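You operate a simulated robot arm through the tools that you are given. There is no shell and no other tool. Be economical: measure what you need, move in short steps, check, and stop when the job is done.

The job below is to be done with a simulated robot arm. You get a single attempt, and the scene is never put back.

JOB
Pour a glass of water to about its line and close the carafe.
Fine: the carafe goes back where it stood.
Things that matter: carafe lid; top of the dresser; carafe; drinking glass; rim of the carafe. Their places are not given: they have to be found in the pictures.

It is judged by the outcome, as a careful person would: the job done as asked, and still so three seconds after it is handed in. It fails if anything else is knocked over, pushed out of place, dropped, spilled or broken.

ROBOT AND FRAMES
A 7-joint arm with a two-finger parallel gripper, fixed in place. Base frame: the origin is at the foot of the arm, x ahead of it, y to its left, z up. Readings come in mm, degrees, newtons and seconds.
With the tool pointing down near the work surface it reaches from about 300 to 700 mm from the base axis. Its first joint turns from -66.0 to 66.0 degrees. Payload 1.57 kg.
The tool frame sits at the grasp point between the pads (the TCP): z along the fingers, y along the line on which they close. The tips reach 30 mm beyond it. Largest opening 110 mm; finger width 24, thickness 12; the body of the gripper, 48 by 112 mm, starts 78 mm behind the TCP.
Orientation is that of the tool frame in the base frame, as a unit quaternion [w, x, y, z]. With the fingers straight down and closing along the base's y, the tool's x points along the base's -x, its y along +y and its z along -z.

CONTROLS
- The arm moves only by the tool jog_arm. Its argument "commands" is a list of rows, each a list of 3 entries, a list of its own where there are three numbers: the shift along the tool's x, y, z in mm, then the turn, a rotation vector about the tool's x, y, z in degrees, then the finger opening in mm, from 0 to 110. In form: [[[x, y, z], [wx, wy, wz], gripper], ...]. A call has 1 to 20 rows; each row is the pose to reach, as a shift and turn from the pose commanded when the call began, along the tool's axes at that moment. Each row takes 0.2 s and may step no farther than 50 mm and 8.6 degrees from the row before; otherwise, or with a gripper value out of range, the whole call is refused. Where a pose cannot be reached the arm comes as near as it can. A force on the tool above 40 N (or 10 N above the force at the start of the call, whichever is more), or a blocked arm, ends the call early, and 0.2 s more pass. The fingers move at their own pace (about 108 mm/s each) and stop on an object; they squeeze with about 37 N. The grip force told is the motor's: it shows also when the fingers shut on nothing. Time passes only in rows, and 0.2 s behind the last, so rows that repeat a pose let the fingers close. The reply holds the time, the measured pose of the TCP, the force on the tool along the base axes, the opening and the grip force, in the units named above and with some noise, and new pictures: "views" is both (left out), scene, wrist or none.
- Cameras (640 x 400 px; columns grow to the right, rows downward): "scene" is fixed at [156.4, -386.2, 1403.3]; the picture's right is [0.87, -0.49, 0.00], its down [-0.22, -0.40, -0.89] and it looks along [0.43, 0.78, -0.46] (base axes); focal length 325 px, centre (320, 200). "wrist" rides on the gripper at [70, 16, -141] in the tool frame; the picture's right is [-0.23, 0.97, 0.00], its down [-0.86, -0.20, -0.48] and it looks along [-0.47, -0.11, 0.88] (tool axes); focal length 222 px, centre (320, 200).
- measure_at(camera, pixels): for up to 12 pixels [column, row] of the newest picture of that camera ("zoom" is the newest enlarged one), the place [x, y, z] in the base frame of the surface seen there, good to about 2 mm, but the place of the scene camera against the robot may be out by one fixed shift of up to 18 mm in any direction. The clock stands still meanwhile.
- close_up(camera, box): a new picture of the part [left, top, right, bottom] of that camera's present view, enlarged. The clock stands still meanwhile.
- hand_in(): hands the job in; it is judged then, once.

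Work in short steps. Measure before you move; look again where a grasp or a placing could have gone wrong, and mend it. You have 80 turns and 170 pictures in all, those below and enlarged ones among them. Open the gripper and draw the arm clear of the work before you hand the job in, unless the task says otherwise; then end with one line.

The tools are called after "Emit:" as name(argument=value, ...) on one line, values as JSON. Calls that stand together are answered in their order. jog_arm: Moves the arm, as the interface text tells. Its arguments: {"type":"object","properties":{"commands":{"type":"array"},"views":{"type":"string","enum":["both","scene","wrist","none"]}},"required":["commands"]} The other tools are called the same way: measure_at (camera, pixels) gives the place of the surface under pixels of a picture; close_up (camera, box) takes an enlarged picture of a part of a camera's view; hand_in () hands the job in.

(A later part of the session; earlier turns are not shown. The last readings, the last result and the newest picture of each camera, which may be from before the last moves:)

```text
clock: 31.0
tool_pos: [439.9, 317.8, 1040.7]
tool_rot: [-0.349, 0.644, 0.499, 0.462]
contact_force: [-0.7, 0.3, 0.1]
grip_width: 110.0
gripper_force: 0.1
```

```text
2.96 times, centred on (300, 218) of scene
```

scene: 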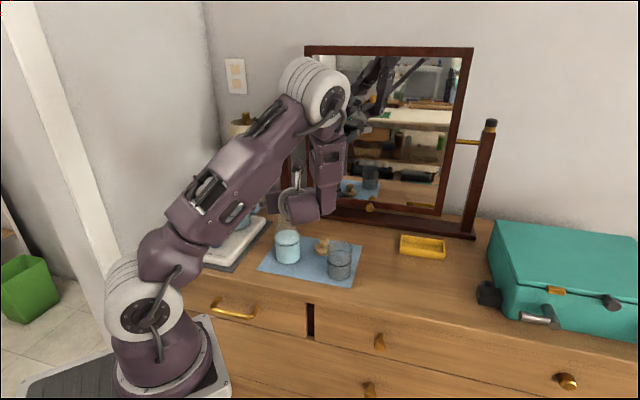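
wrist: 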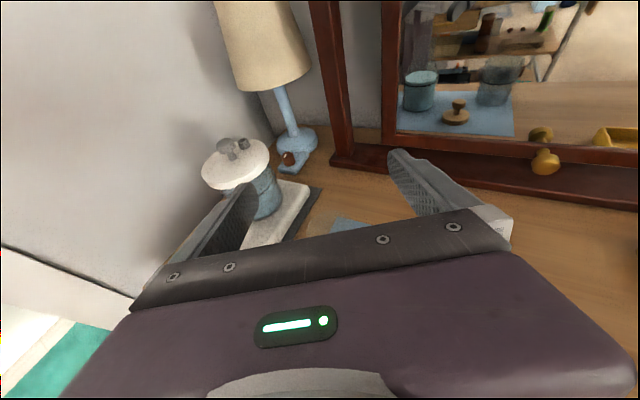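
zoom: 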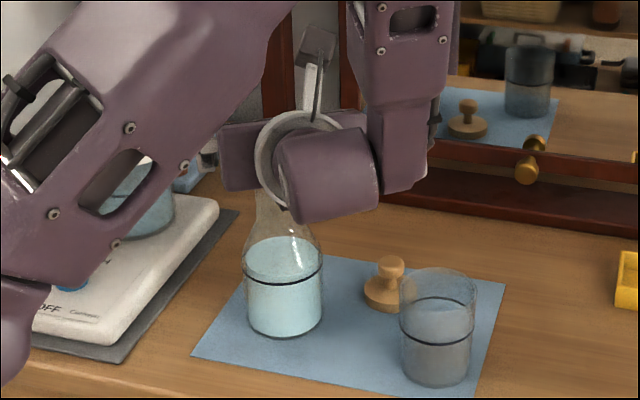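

Elbow stays high. I measure the wrist's lowest points to check clearance to dresser and glass after another 155 mm down.

Emit:
measure_at(camera="zoom", pixels=[[325, 175], [320, 215], [370, 200], [405, 185], [290, 205], [415, 120], [440, 375], [285, 325]])

```text
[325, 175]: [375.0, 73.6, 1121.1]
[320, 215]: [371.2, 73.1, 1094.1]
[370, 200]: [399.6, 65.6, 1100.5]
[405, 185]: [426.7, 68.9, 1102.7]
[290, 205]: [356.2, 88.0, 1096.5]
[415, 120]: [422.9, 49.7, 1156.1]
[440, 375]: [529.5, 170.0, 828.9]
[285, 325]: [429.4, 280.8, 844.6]
```

All clear. I descend another 110 mm around the neck, then check before closing.

Emit:
jog_arm(commands=[[[-35, -1, 13], [0, 0, 0], 110], [[-70, -1, 26], [0, 0, 0], 110], [[-104, -1, 38], [0, 0, 0], 110], [[-104, -1, 38], [0, 0, 0], 110]])

Emit:
close_up(camera="wrist", box=[200, 140, 460, 300])

Emit:
close_up(camera="scene", box=[220, 170, 380, 285])

```text
clock: 32.0
tool_pos: [439.1, 320.3, 928.6]
tool_rot: [-0.349, 0.645, 0.498, 0.463]
contact_force: [-0.4, -0.2, 0.3]
grip_width: 110.1
gripper_force: 0.1
```

scene: 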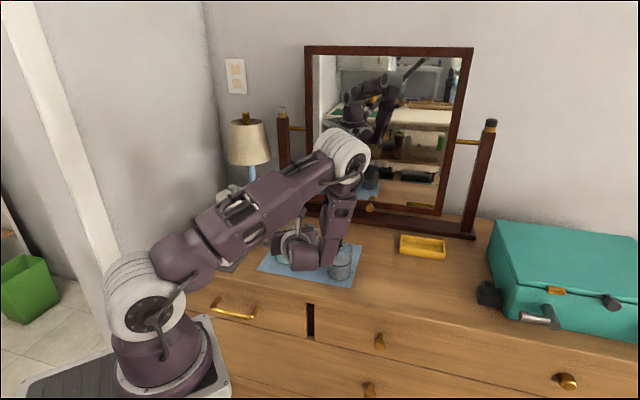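
wrist: 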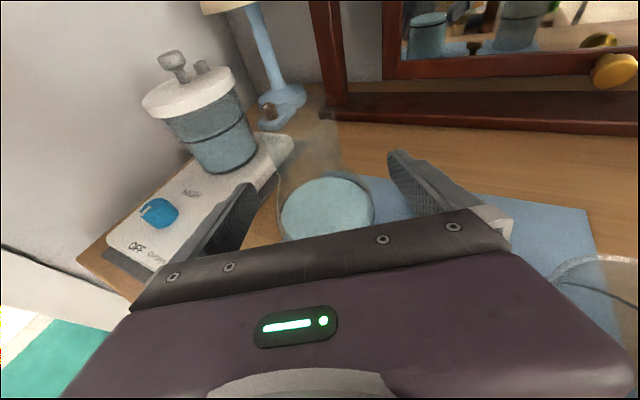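

```text
2.46 times, centred on (330, 220) of wrist
```

zoom: 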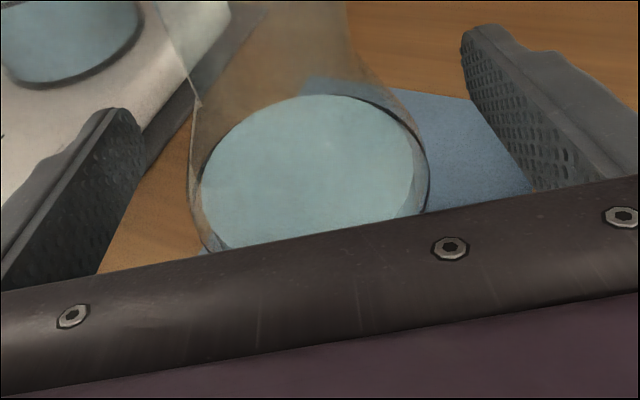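

```text
3.48 times, centred on (300, 228) of scene
```

zoom: 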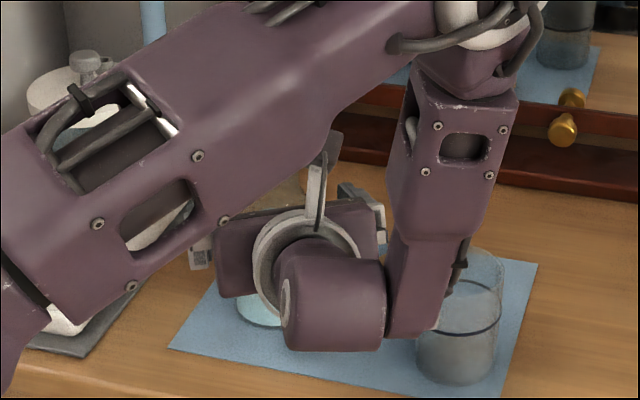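

The carafe is centred between the fingers. I go down another 45 mm to the cylindrical body.

Emit:
jog_arm(commands=[[[-15, 0, 5], [0, 0, 0], 110], [[-30, 0, 10], [0, 0, 0], 110], [[-42.5, 0, 14.8], [0, 0, 0], 110], [[-42.5, 0, 14.8], [0, 0, 0], 110]])

Emit:
close_up(camera="wrist", box=[200, 140, 460, 300])

```text
clock: 33.0
tool_pos: [442.3, 321.7, 885.4]
tool_rot: [-0.348, 0.645, 0.498, 0.462]
contact_force: [0.4, 0.2, 0.4]
grip_width: 110.3
gripper_force: 0.1
```

scene: 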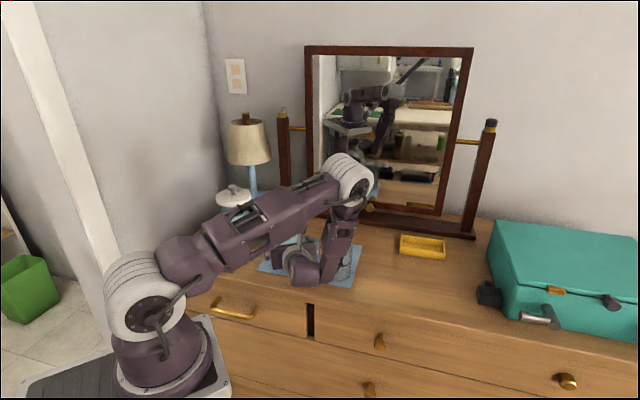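
wrist: 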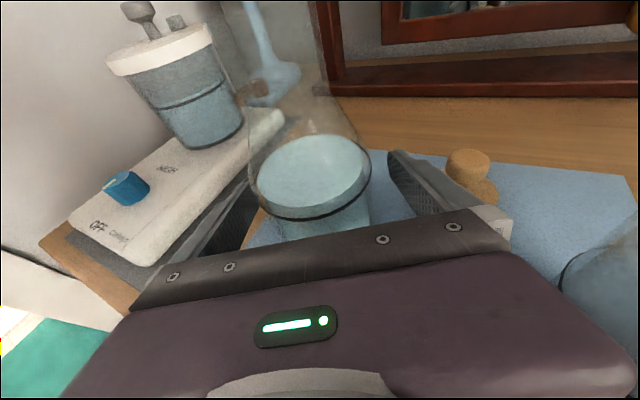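

```text
2.46 times, centred on (330, 220) of wrist
```

zoom: 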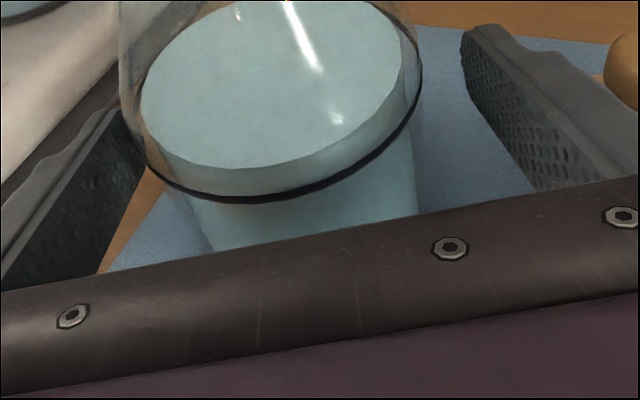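

The carafe sits ~5 mm nearer the left finger. I shift −5 mm along tool y, then close gradually.

Emit:
jog_arm(commands=[[[0, -5, 0], [0, 0, 0], 110], [[0, -5, 0], [0, 0, 0], 84], [[0, -5, 0], [0, 0, 0], 76], [[0, -5, 0], [0, 0, 0], 76]])

Emit:
close_up(camera="wrist", box=[200, 140, 460, 300])

```text
clock: 34.0
tool_pos: [437.3, 321.8, 884.5]
tool_rot: [-0.349, 0.645, 0.499, 0.462]
contact_force: [1.6, 0.3, 0.3]
grip_width: 77.1
gripper_force: 23.6
```

scene: 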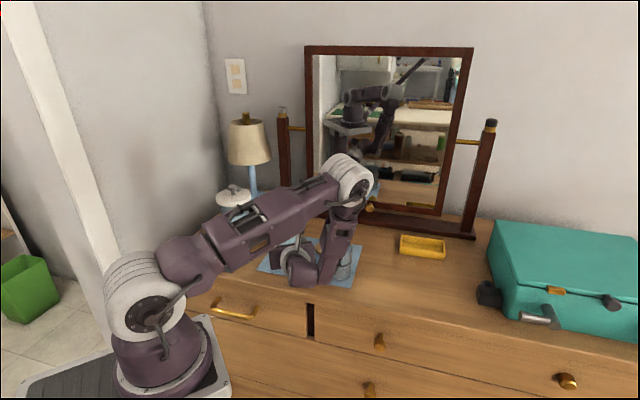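
wrist: 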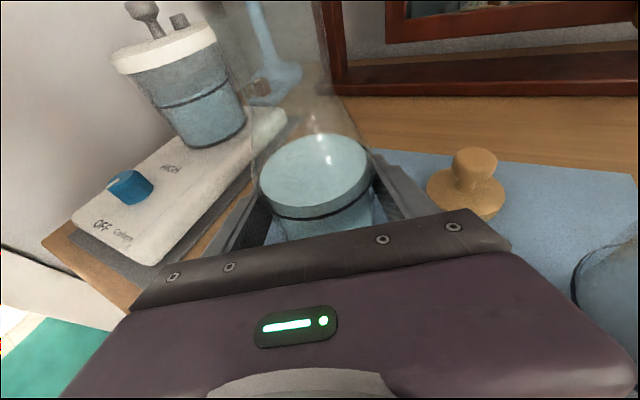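

```text
2.46 times, centred on (330, 220) of wrist
```

zoom: 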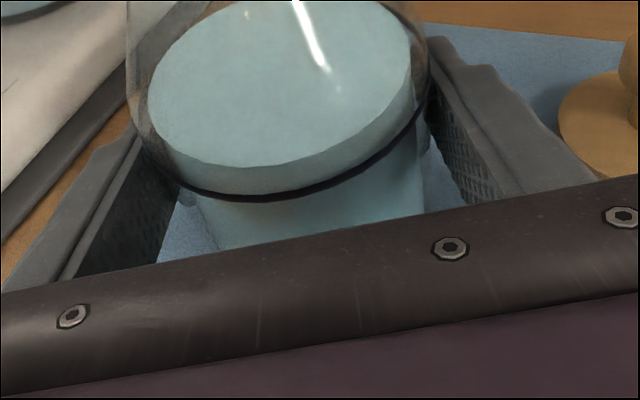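

Contact at 77 mm, so the body is ~77 mm across and centred. I squeeze fully.

Emit:
jog_arm(commands=[[[0, 0, 0], [0, 0, 0], 60], [[0, 0, 0], [0, 0, 0], 60], [[0, 0, 0], [0, 0, 0], 60]], views="wrist")

```text
clock: 34.8
tool_pos: [437.3, 321.3, 884.5]
tool_rot: [-0.349, 0.645, 0.499, 0.462]
contact_force: [0.6, 0.0, 0.0]
grip_width: 76.5
gripper_force: 37.0
```

wrist: 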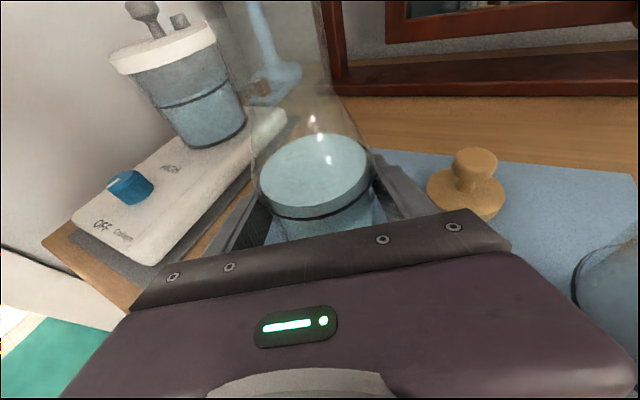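

Firm grip, 37 N. I lift gently 80 mm.

Emit:
jog_arm(commands=[[[3, 0, -1], [0, 0, 0], 60], [[9, 0, -3], [0, 0, 0], 60], [[19, 0, -6.6], [0, 0, 0], 60], [[31, 0, -10.8], [0, 0, 0], 60], [[45, 0, -15.6], [0, 0, 0], 60], [[59, 0, -20.5], [0, 0, 0], 60], [[69, 0, -24], [0, 0, 0], 60], [[75.5, 0, -26.2], [0, 0, 0], 60], [[75.5, 0, -26.2], [0, 0, 0], 60]])

```text
clock: 36.8
tool_pos: [434.5, 322.3, 963.0]
tool_rot: [-0.349, 0.645, 0.499, 0.462]
contact_force: [-0.9, 0.4, -4.4]
grip_width: 76.6
gripper_force: 37.0
```

scene: 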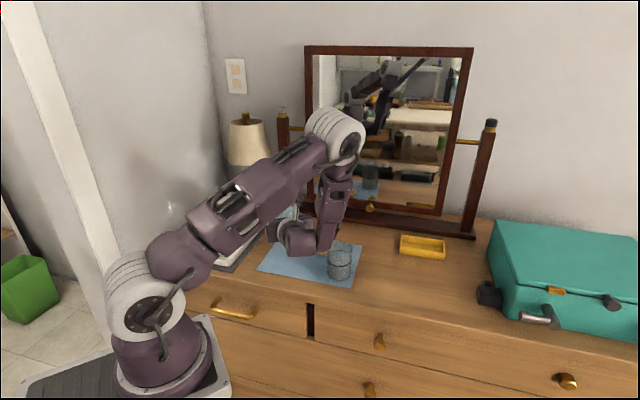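
wrist: 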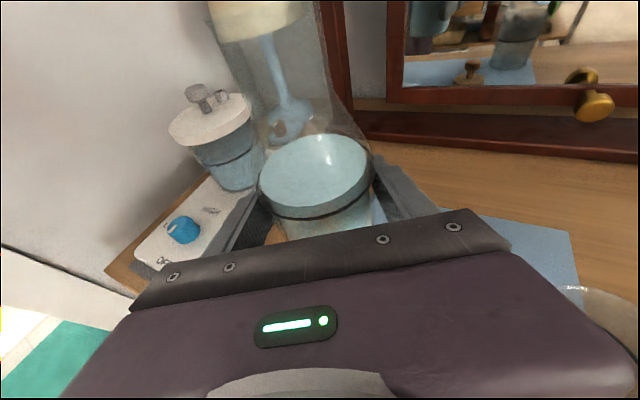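

The carafe is up (4.4 N weight), nothing spilled. I raise another 60 mm and carry it upright to the far side of the glass, about (632,162,1030), so it can tip back towards the glass.

Emit:
jog_arm(commands=[[[10, 0, -3.5], [0, 0, 0], 60], [[28, 0, -10], [0, 0, 0], 60], [[46, 0, -16], [0, 0, 0], 60], [[57, 0, -20], [0, 0, 0], 60], [[55.5, 11.5, -25], [0, 0, 0], 60], [[52.5, 34.6, -34.8], [0, 0, 0], 60], [[49.4, 57.7, -44.6], [0, 0, 0], 60], [[46.4, 80.8, -54.5], [0, 0, 0], 60], [[43.4, 103.9, -64.3], [0, 0, 0], 60], [[40.3, 127, -74.2], [0, 0, 0], 60], [[37.3, 150, -84], [0, 0, 0], 60], [[34.3, 173, -93.9], [0, 0, 0], 60], [[31.2, 196, -103.7], [0, 0, 0], 60], [[28.2, 219, -113.6], [0, 0, 0], 60], [[26.7, 231, -118.5], [0, 0, 0], 60], [[26.7, 231, -118.5], [0, 0, 0], 60]])

```text
clock: 40.2
tool_pos: [631.0, 163.1, 1032.9]
tool_rot: [-0.348, 0.646, 0.498, 0.462]
contact_force: [0.5, 0.2, -4.8]
grip_width: 76.2
gripper_force: 36.6
```

scene: 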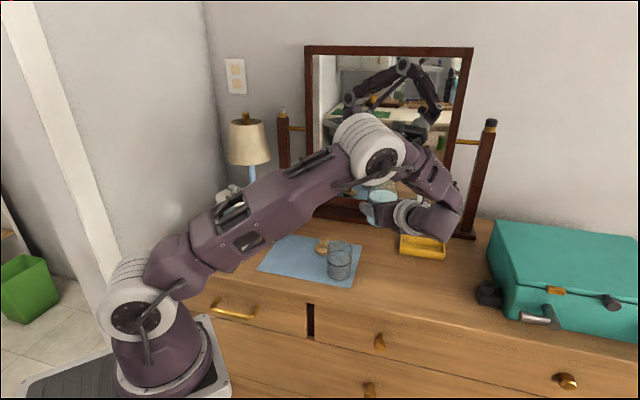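
wrist: 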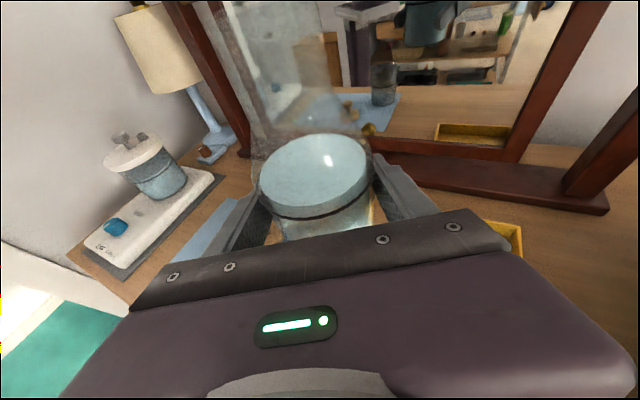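

At (631,163,1033), upright, glass clearly visible in the scene at (340,260). I tip 40° towards the glass while still high; water should not reach the lip yet.

Emit:
jog_arm(commands=[[[0, 0, 0], [-1.96, 0, -5.67], 60], [[0, 0, 0], [-3.92, 0, -11.34], 60], [[0, 0, 0], [-5.89, 0, -17.0], 60], [[0, 0, 0], [-7.85, 0, -22.7], 60], [[0, 0, 0], [-9.81, 0, -28.35], 60], [[0, 0, 0], [-11.45, 0, -33.1], 60], [[0, 0, 0], [-13.08, 0, -37.8], 60], [[0, 0, 0], [-13.08, 0, -37.8], 60]])

Emit:
close_up(camera="scene", box=[270, 130, 450, 290])

```text
clock: 42.0
tool_pos: [631.4, 163.0, 1031.8]
tool_rot: [-0.106, 0.483, 0.626, 0.603]
contact_force: [0.3, 0.6, -3.8]
grip_width: 76.4
gripper_force: 36.6
```

scene: 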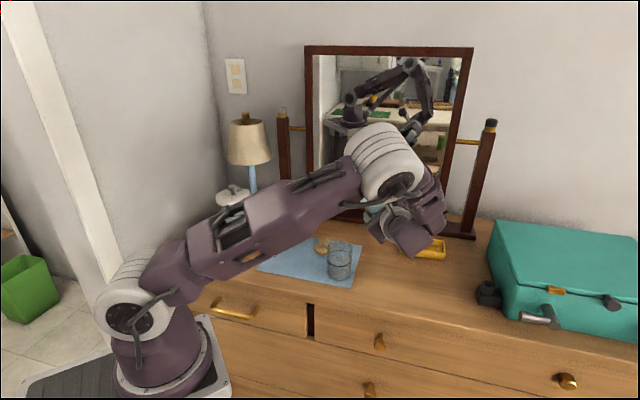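
wrist: 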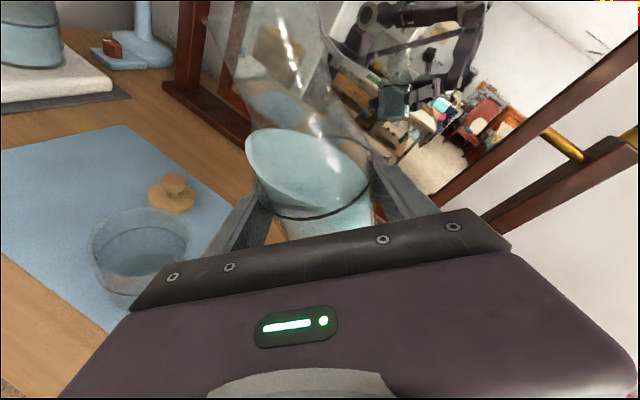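

```text
2.50 times, centred on (360, 210) of scene
```

zoom: 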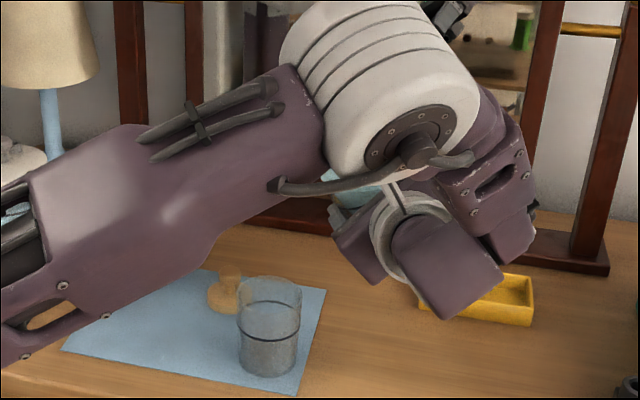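

Water tilts realistically and both glass and mouth are visible in the wrist view. I re-measure the glass rim from here.

Emit:
close_up(camera="wrist", box=[60, 170, 260, 310])

```text
2.86 times, centred on (160, 240) of wrist
```

zoom: 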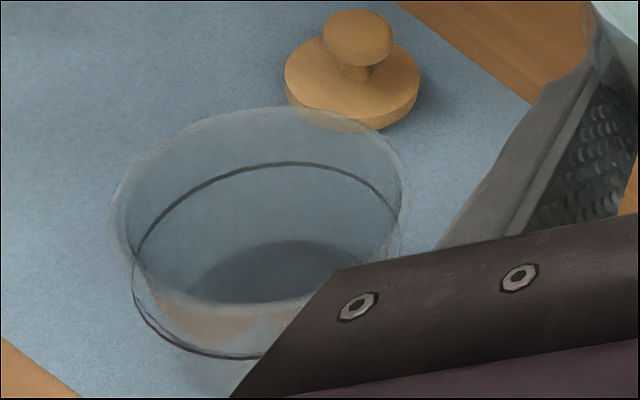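

Emit:
measure_at(camera="zoom", pixels=[[260, 108], [115, 215], [407, 190], [200, 303], [405, 215], [112, 195], [180, 130], [370, 140], [270, 270], [380, 170], [180, 190], [290, 163]])

```text
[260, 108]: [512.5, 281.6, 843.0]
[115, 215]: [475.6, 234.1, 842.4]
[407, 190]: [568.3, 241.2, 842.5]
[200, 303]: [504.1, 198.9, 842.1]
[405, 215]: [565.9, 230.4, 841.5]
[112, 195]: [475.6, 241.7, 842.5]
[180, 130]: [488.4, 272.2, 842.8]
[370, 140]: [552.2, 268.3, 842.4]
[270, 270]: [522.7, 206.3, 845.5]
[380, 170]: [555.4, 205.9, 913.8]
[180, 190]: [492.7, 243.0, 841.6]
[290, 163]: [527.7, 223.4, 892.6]
```

Glass centre confirmed at (527.5,193), rim r≈33. I bring the lip over it: TCP to (623,167,965), still at 40° tilt.

Emit:
jog_arm(commands=[[[-10, -12, 4], [0, 0, 0], 60], [[-21, -25, 8.5], [0, 0, 0], 60], [[-32, -39, 13], [0, 0, 0], 60], [[-41.7, -50.4, 16.9], [0, 0, 0], 60], [[-41.7, -50.4, 16.9], [0, 0, 0], 60]])

Emit:
close_up(camera="scene", box=[290, 170, 430, 290])

```text
clock: 43.2
tool_pos: [622.2, 165.4, 964.8]
tool_rot: [-0.106, 0.484, 0.625, 0.603]
contact_force: [-0.5, -1.3, -3.6]
grip_width: 76.5
gripper_force: 36.8
```

scene: 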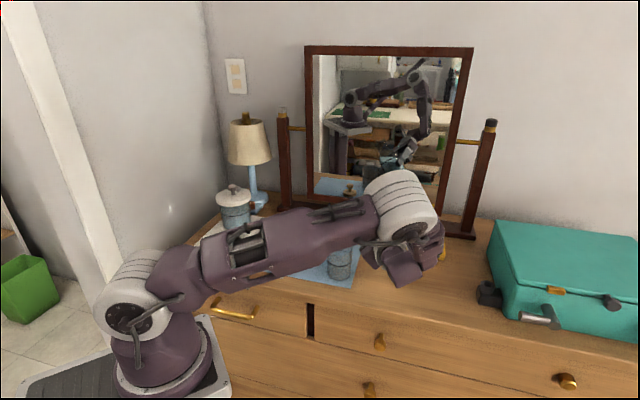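
wrist: 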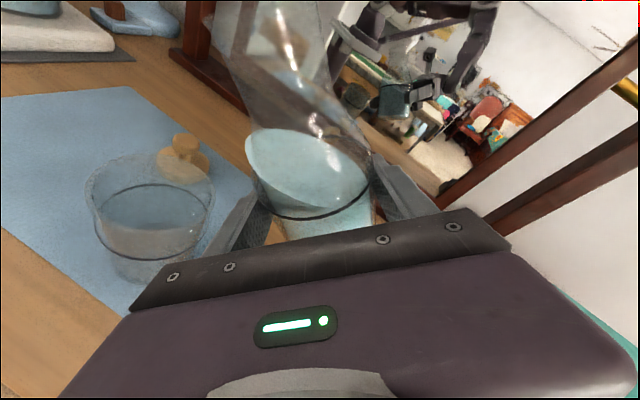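

```text
3.33 times, centred on (360, 230) of scene
```

zoom: 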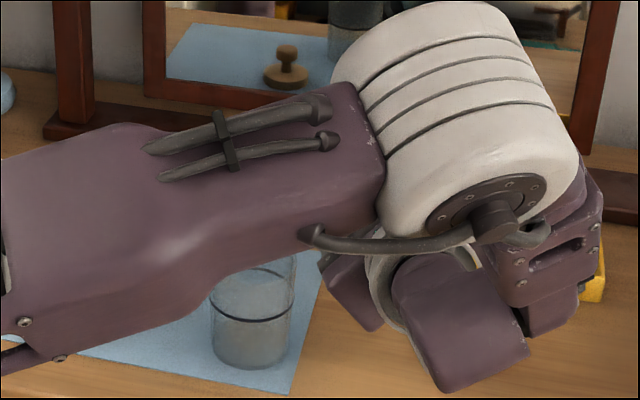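

Wrist view shows glass at (150,220) empty, no spill. I tip to 60° while lowering so the lip ends ~38 mm above the glass rim.

Emit:
jog_arm(commands=[[[-6, -5.5, 2.1], [-1.64, 0, -4.73], 60], [[-12, -11, 4.2], [-3.27, 0, -9.45], 60], [[-18, -16.5, 6.4], [-4.9, 0, -14.2], 60], [[-24.3, -22.2, 8.5], [-6.54, 0, -18.9], 60], [[-24.3, -22.2, 8.5], [-6.54, 0, -18.9], 60]])

Emit:
close_up(camera="wrist", box=[60, 0, 400, 300])

```text
clock: 44.4
tool_pos: [624.2, 167.0, 930.3]
tool_rot: [0.022, 0.379, 0.661, 0.647]
contact_force: [-0.2, 0.0, -3.7]
grip_width: 76.4
gripper_force: 36.5
```

scene: 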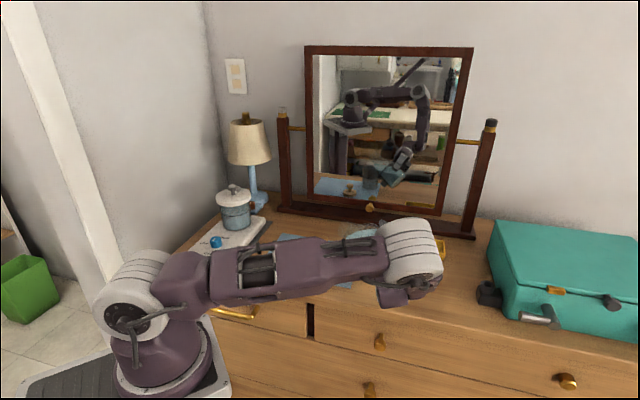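
wrist: 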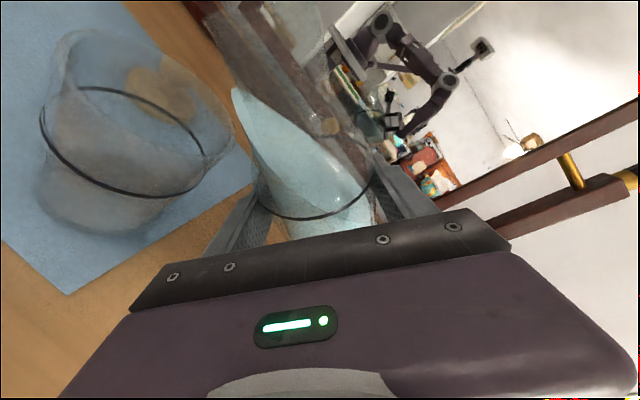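

```text
1.33 times, centred on (230, 150) of wrist
```

zoom: 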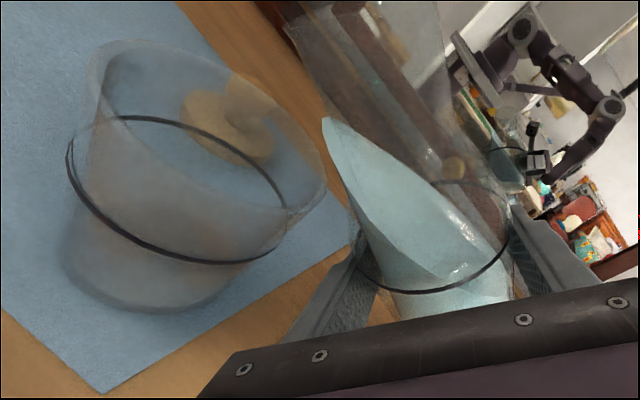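

No water at the lip yet. I check the elbow height, and look at the mirror reflection of mouth and glass.

Emit:
measure_at(camera="scene", pixels=[[410, 235], [410, 285], [390, 300], [340, 275], [260, 285], [330, 290], [180, 285]])

Emit:
close_up(camera="scene", box=[330, 130, 450, 215])

```text
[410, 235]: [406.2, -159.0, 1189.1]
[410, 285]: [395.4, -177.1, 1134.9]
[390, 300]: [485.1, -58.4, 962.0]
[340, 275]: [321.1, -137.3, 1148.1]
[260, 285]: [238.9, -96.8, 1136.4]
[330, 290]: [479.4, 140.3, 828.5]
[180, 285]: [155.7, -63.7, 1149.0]
```

```text
4.71 times, centred on (390, 172) of scene
```

zoom: 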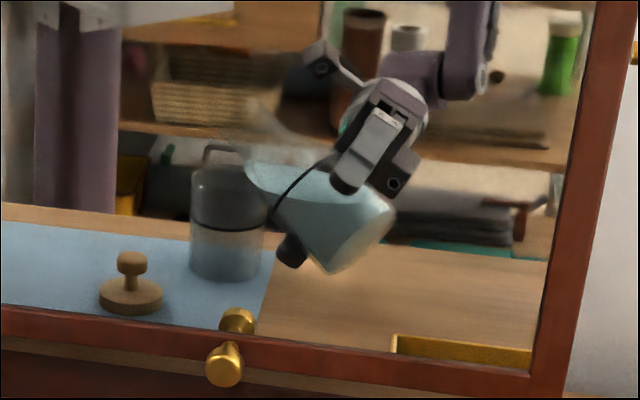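

The mirror shows the neck over the glass. I tip slowly to 66° and look.

Emit:
jog_arm(commands=[[[0.8, 1.5, -0.3], [-0.65, 0, -1.89], 60], [[1.5, 2.9, -0.5], [-1.31, 0, -3.78], 60], [[2.3, 4.4, -0.8], [-1.96, 0, -5.67], 60], [[2.3, 4.4, -0.8], [-1.96, 0, -5.67], 60]], views="wrist")

Emit:
close_up(camera="scene", box=[330, 130, 450, 215])

```text
clock: 45.4
tool_pos: [622.5, 165.7, 936.3]
tool_rot: [0.06, 0.346, 0.668, 0.656]
contact_force: [-0.7, -1.2, -4.1]
grip_width: 76.2
gripper_force: 37.2
```

wrist: 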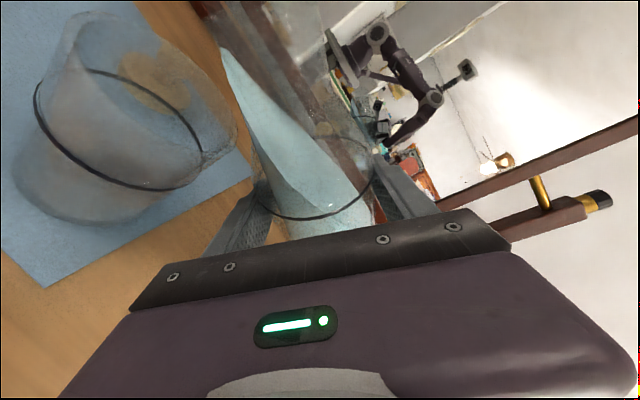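

```text
4.71 times, centred on (390, 172) of scene
```

zoom: 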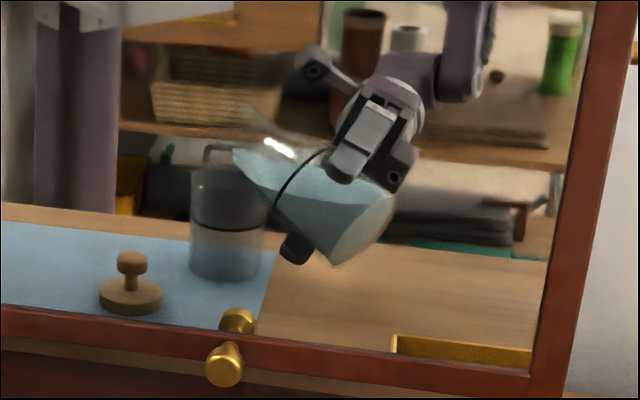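

Water is now entering the neck. I tip on to 71°, small steps with a pause.

Emit:
jog_arm(commands=[[[0.5, 1.5, 0], [-0.65, 0, -1.89], 60], [[1, 3, 0], [-1.31, 0, -3.78], 60], [[1.2, 4, 0], [-1.64, 0, -4.73], 60], [[1.2, 4, 0], [-1.64, 0, -4.73], 60]], views="wrist")

Emit:
close_up(camera="scene", box=[350, 140, 430, 200])

```text
clock: 46.4
tool_pos: [623.5, 168.0, 941.3]
tool_rot: [0.092, 0.317, 0.672, 0.662]
contact_force: [0.0, -0.7, -4.5]
grip_width: 76.4
gripper_force: 37.4
```

wrist: 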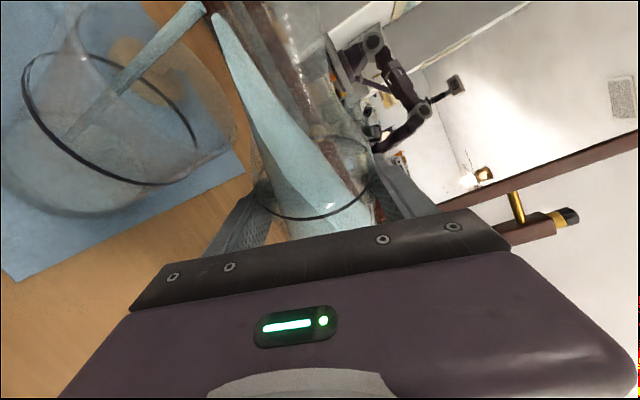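

```text
6.67 times, centred on (390, 170) of scene
```

zoom: 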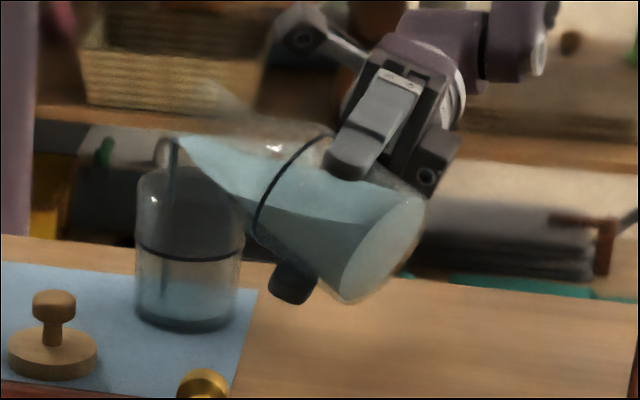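

The stream falls inside the glass. I hold at this tilt for 0.4 s and look at the level.

Emit:
jog_arm(commands=[[[0, 0, 0], [0, 0, 0], 60]], views="wrist")

Emit:
close_up(camera="scene", box=[350, 140, 430, 200])

```text
clock: 46.8
tool_pos: [623.6, 168.1, 939.7]
tool_rot: [0.092, 0.318, 0.672, 0.663]
contact_force: [0.2, -0.2, -4.0]
grip_width: 76.4
gripper_force: 36.8
```

wrist: 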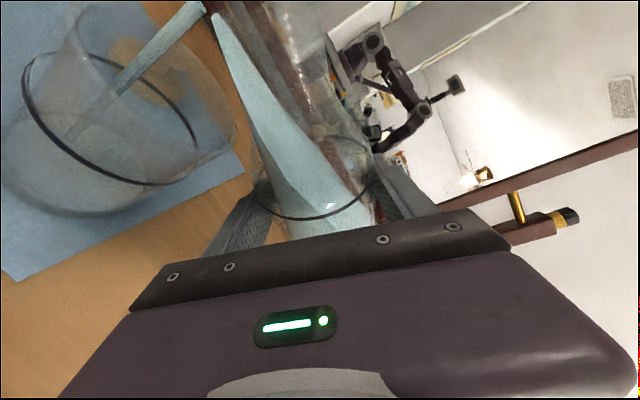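

```text
6.67 times, centred on (390, 170) of scene
```

zoom: 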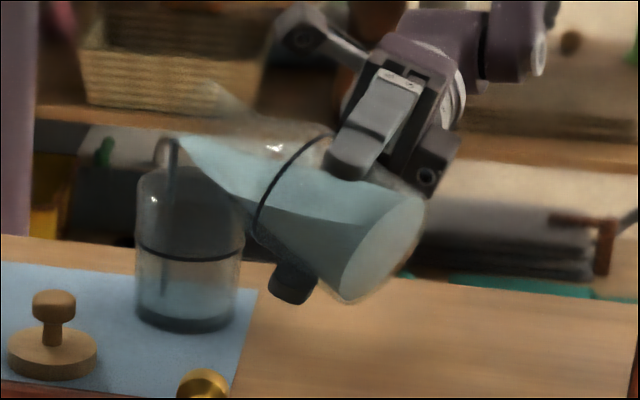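

About a third of the way to the line. I hold another 0.6 s.

Emit:
jog_arm(commands=[[[0, 0, 0], [0, 0, 0], 60], [[0, 0, 0], [0, 0, 0], 60]], views="wrist")

Emit:
close_up(camera="scene", box=[350, 150, 400, 195])

Emit:
close_up(camera="wrist", box=[0, 0, 280, 240])

```text
clock: 47.4
tool_pos: [623.4, 167.3, 940.8]
tool_rot: [0.092, 0.318, 0.672, 0.663]
contact_force: [-0.7, -0.5, -4.1]
grip_width: 76.1
gripper_force: 37.2
```

wrist: 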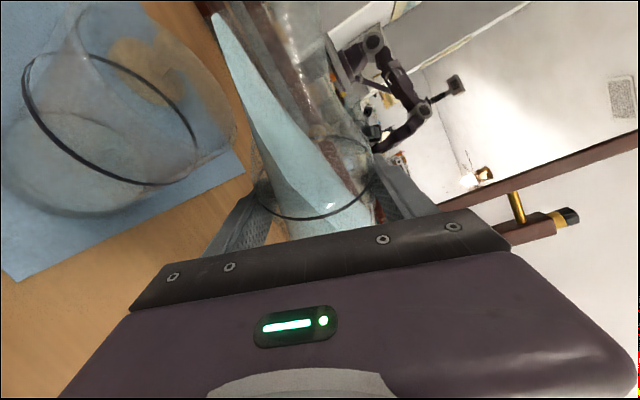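

```text
8.89 times, centred on (375, 172) of scene
```

zoom: 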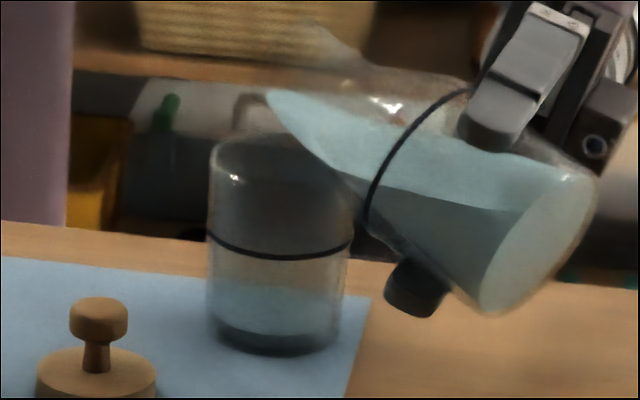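

```text
1.67 times, centred on (140, 120) of wrist
```

zoom: 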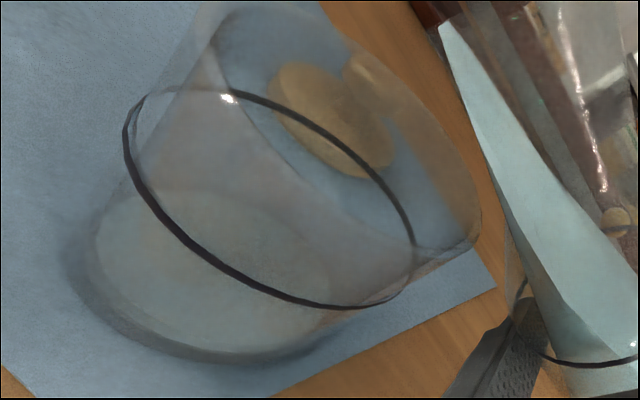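

The flow stopped at equilibrium; the level is well under the line. I tip 3.5° more and hold.

Emit:
jog_arm(commands=[[[0.2, 1, 0], [-0.49, 0, -1.42], 60], [[0.4, 2, 0], [-1.14, 0, -3.31], 60], [[0.4, 2, 0], [-1.14, 0, -3.31], 60], [[0.4, 2, 0], [-1.14, 0, -3.31], 60], [[0.4, 2, 0], [-1.14, 0, -3.31], 60], [[0.4, 2, 0], [-1.14, 0, -3.31], 60]], views="wrist")

Emit:
close_up(camera="scene", box=[350, 150, 400, 195])

Emit:
close_up(camera="wrist", box=[0, 0, 280, 240])

```text
clock: 48.8
tool_pos: [623.5, 167.9, 943.2]
tool_rot: [0.114, 0.297, 0.674, 0.667]
contact_force: [-0.3, 0.4, -3.8]
grip_width: 76.3
gripper_force: 36.9
```

wrist: 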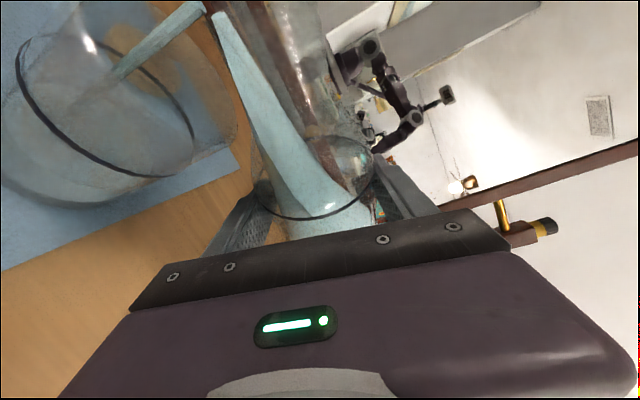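

```text
8.89 times, centred on (375, 172) of scene
```

zoom: 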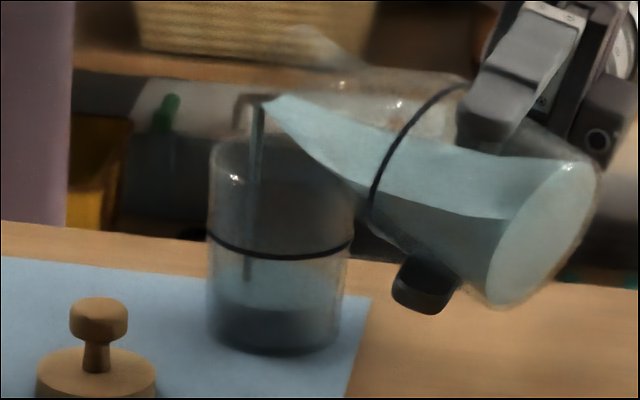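

```text
1.67 times, centred on (140, 120) of wrist
```

zoom: 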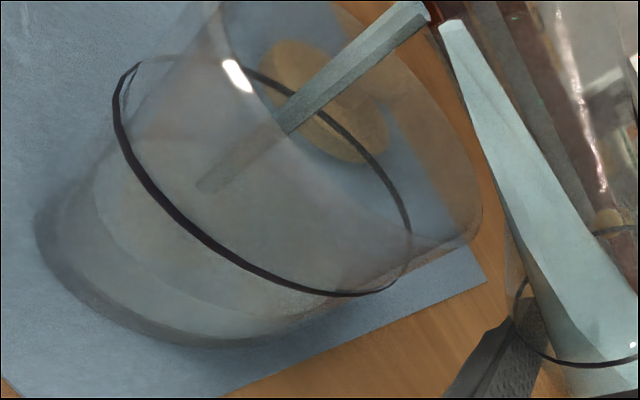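

The surface's front edge is at ~v=310 in the mirror zoom (line 255, base 350), still flowing. I hold 0.6 s more.

Emit:
jog_arm(commands=[[[0, 0, 0], [0, 0, 0], 60], [[0, 0, 0], [0, 0, 0], 60]], views="none")

Emit:
close_up(camera="scene", box=[350, 150, 400, 195])

Emit:
close_up(camera="wrist", box=[0, 0, 280, 240])

```text
clock: 49.4
tool_pos: [623.7, 167.2, 942.0]
tool_rot: [0.114, 0.297, 0.675, 0.666]
contact_force: [0.1, 0.6, -4.0]
grip_width: 76.5
gripper_force: 37.0
```

```text
8.89 times, centred on (375, 172) of scene
```

zoom: 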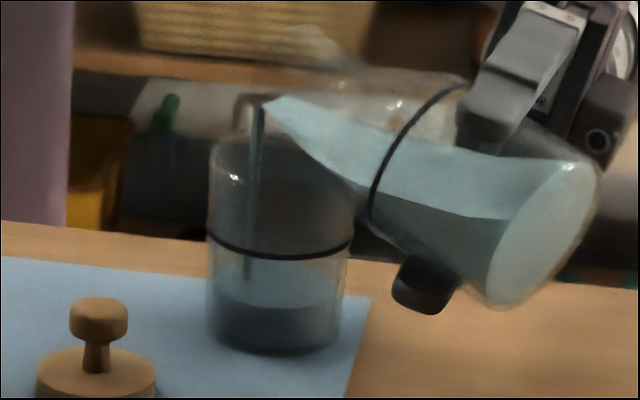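

```text
1.67 times, centred on (140, 120) of wrist
```

zoom: 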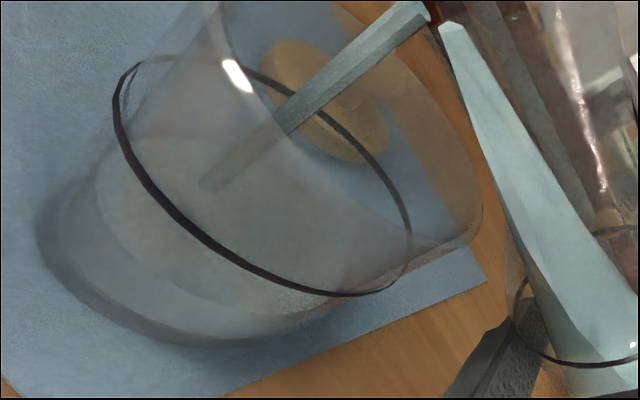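

Slow rise; I tip 3° more and hold briefly.

Emit:
jog_arm(commands=[[[0.2, 1, 0], [-0.49, 0, -1.42], 60], [[0.4, 2, 0], [-0.98, 0, -2.84], 60], [[0.4, 2, 0], [-0.98, 0, -2.84], 60], [[0.4, 2, 0], [-0.98, 0, -2.84], 60]], views="none")

Emit:
close_up(camera="scene", box=[350, 150, 400, 195])

Emit:
close_up(camera="wrist", box=[0, 0, 280, 240])

```text
clock: 50.4
tool_pos: [623.8, 167.0, 944.0]
tool_rot: [0.134, 0.279, 0.677, 0.668]
contact_force: [0.6, 0.0, -3.3]
grip_width: 76.3
gripper_force: 36.5
```

```text
8.89 times, centred on (375, 172) of scene
```

zoom: 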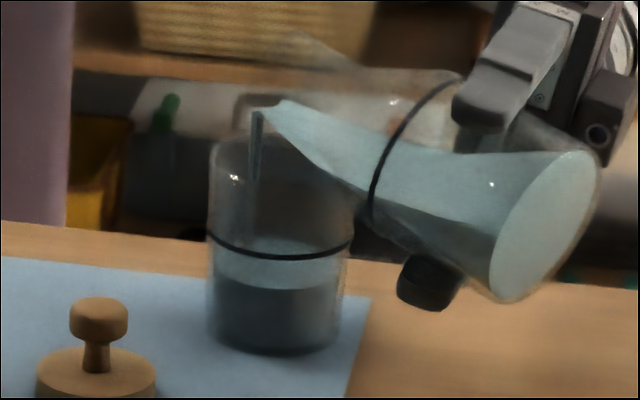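

```text
1.67 times, centred on (140, 120) of wrist
```

zoom: 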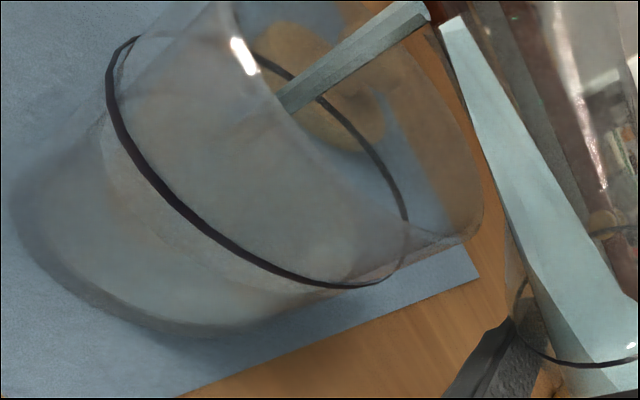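

Front edge now v≈288 (line 256). I hold 0.6 s.

Emit:
jog_arm(commands=[[[0, 0, 0], [0, 0, 0], 60], [[0, 0, 0], [0, 0, 0], 60]], views="none")

Emit:
close_up(camera="scene", box=[350, 150, 400, 195])

```text
clock: 51.0
tool_pos: [624.4, 167.0, 944.5]
tool_rot: [0.133, 0.279, 0.677, 0.668]
contact_force: [0.4, 0.0, -2.8]
grip_width: 76.4
gripper_force: 36.7
```

```text
8.89 times, centred on (375, 172) of scene
```

zoom: 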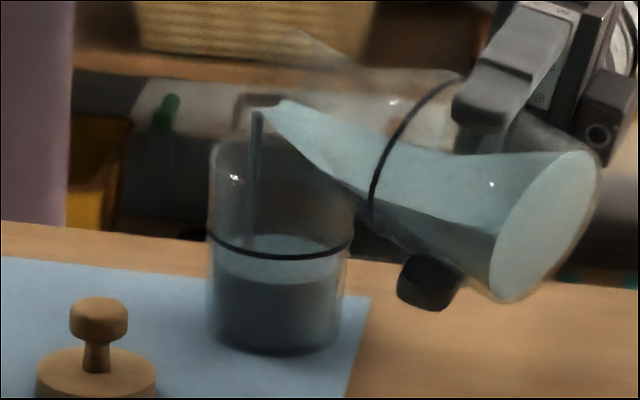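

Front edge v≈283 and slowing. I tip 2.5° more and hold.

Emit:
jog_arm(commands=[[[0.2, 1, 0], [-0.41, 0, -1.18], 60], [[0.4, 2, 0], [-0.82, 0, -2.36], 60], [[0.4, 2, 0], [-0.82, 0, -2.36], 60], [[0.4, 2, 0], [-0.82, 0, -2.36], 60]], views="none")

Emit:
close_up(camera="scene", box=[350, 150, 400, 195])

```text
clock: 52.0
tool_pos: [623.9, 167.0, 946.9]
tool_rot: [0.148, 0.265, 0.676, 0.671]
contact_force: [-0.9, 0.0, -3.0]
grip_width: 76.7
gripper_force: 36.7
```

```text
8.89 times, centred on (375, 172) of scene
```

zoom: 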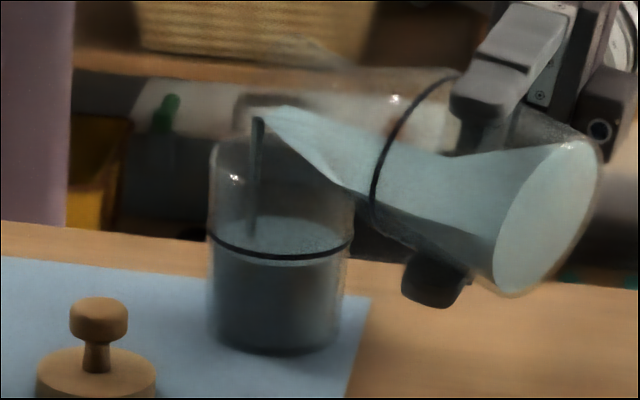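

Front edge v≈263, almost at the line (256). One more short hold (0.4 s).

Emit:
jog_arm(commands=[[[0, 0, 0], [0, 0, 0], 60]], views="none")

Emit:
close_up(camera="scene", box=[350, 150, 400, 195])

Emit:
close_up(camera="wrist", box=[0, 0, 280, 240])

```text
clock: 52.4
tool_pos: [624.3, 165.9, 946.3]
tool_rot: [0.149, 0.263, 0.677, 0.671]
contact_force: [0.2, 1.2, -3.1]
grip_width: 76.1
gripper_force: 37.4
```

```text
8.89 times, centred on (375, 172) of scene
```

zoom: 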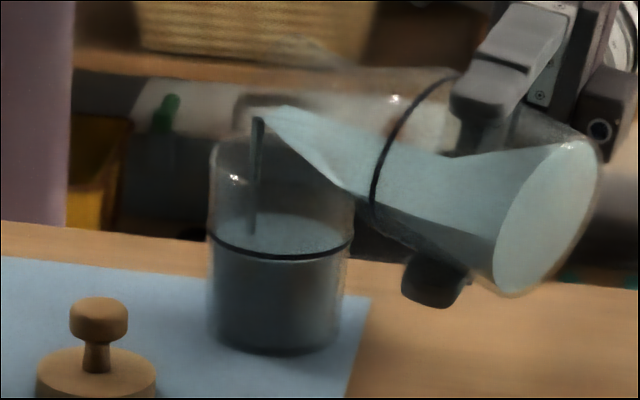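

```text
1.67 times, centred on (140, 120) of wrist
```

zoom: 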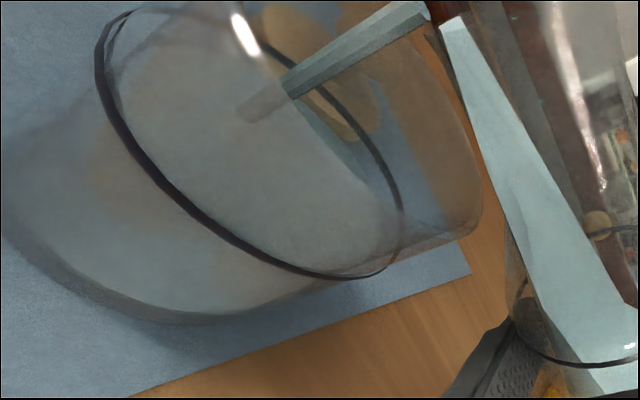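

The level is at the line. I tip back at once by 40°, rising slightly.

Emit:
jog_arm(commands=[[[0, 0, 0], [2.62, 0, 7.56], 60], [[0.6, 4, 0], [5.23, 0, 15.1], 60], [[1.5, 10, -0.6], [7.85, 0, 22.7], 60], [[2.8, 18, -1], [10.46, 0, 30.2], 60], [[4, 26, -1.5], [13.08, 0, 37.8], 60], [[6, 40, -2.2], [13.08, 0, 37.8], 60], [[6, 40, -2.2], [13.08, 0, 37.8], 60]])

Emit:
close_up(camera="wrist", box=[60, 0, 400, 300])

Emit:
close_up(camera="scene", box=[340, 140, 420, 200])

```text
clock: 54.0
tool_pos: [623.1, 168.1, 987.1]
tool_rot: [-0.107, 0.484, 0.625, 0.603]
contact_force: [1.0, 0.0, -3.6]
grip_width: 76.1
gripper_force: 37.3
```

scene: 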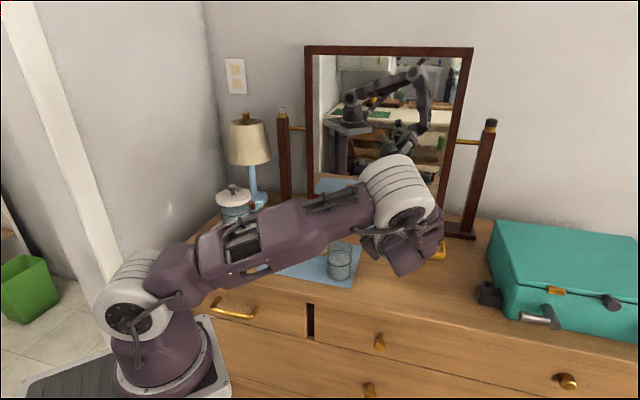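
wrist: 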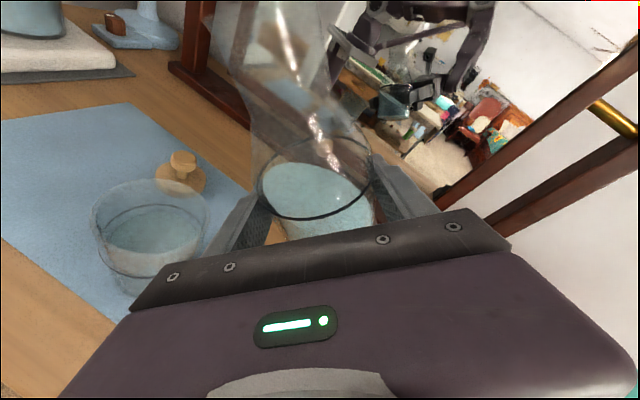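

```text
1.33 times, centred on (230, 150) of wrist
```

zoom: 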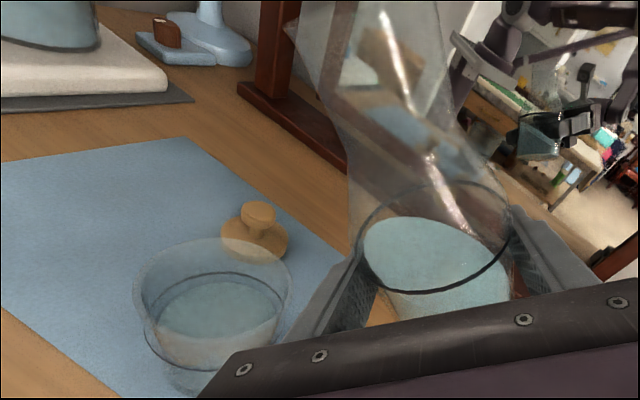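

```text
6.67 times, centred on (380, 170) of scene
```

zoom: 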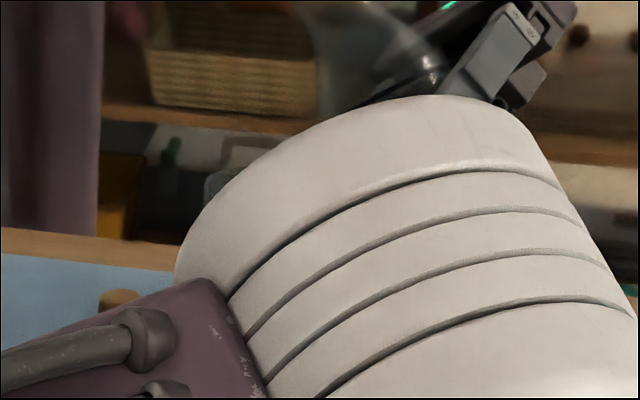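

No spills. I check the glass level directly.

Emit:
close_up(camera="scene", box=[310, 230, 370, 290])

Emit:
close_up(camera="wrist", box=[70, 160, 230, 300])

Emit:
measure_at(camera="wrist", pixels=[[150, 230], [130, 235], [170, 225], [150, 220], [155, 240], [100, 250], [120, 215], [195, 215]])

```text
6.67 times, centred on (340, 260) of scene
```

zoom: 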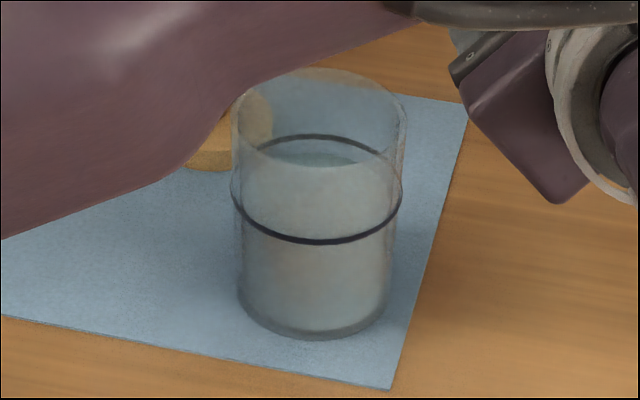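

```text
2.86 times, centred on (150, 230) of wrist
```

zoom: 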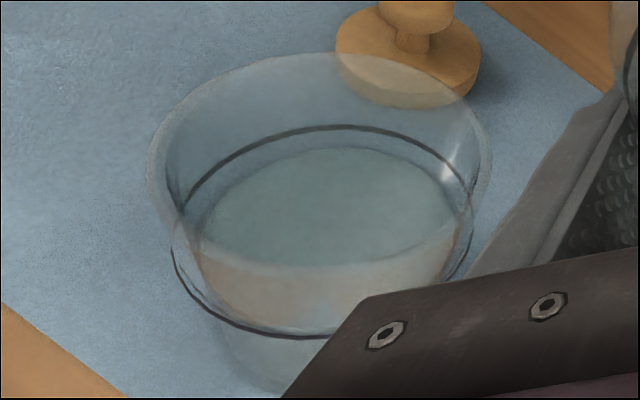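

```text
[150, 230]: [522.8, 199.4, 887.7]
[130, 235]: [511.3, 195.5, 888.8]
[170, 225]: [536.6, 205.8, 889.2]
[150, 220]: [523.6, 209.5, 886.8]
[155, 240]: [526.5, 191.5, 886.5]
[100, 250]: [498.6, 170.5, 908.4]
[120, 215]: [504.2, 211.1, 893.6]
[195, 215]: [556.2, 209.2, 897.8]
```

Water surface is z≈888. I measure the line itself for comparison.

Emit:
measure_at(camera="zoom", pixels=[[345, 127], [330, 127], [290, 133], [240, 153], [400, 138], [200, 293], [260, 328], [300, 337], [330, 150], [250, 270]])

Emit:
measure_at(camera="scene", pixels=[[340, 266.3], [345, 265.6], [335, 265.6], [340, 258], [340, 255], [340, 263], [340, 271]])

```text
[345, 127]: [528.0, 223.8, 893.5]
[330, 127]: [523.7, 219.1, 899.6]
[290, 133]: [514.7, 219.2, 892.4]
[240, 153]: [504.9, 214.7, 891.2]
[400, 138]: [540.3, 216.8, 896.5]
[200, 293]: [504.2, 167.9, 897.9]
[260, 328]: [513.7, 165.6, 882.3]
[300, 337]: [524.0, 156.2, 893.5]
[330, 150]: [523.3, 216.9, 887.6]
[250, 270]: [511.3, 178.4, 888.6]
```

```text
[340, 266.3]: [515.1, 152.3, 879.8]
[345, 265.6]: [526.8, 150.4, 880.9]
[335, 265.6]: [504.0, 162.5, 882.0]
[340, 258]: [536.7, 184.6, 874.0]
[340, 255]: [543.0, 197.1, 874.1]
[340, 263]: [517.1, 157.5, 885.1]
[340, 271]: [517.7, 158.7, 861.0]
```

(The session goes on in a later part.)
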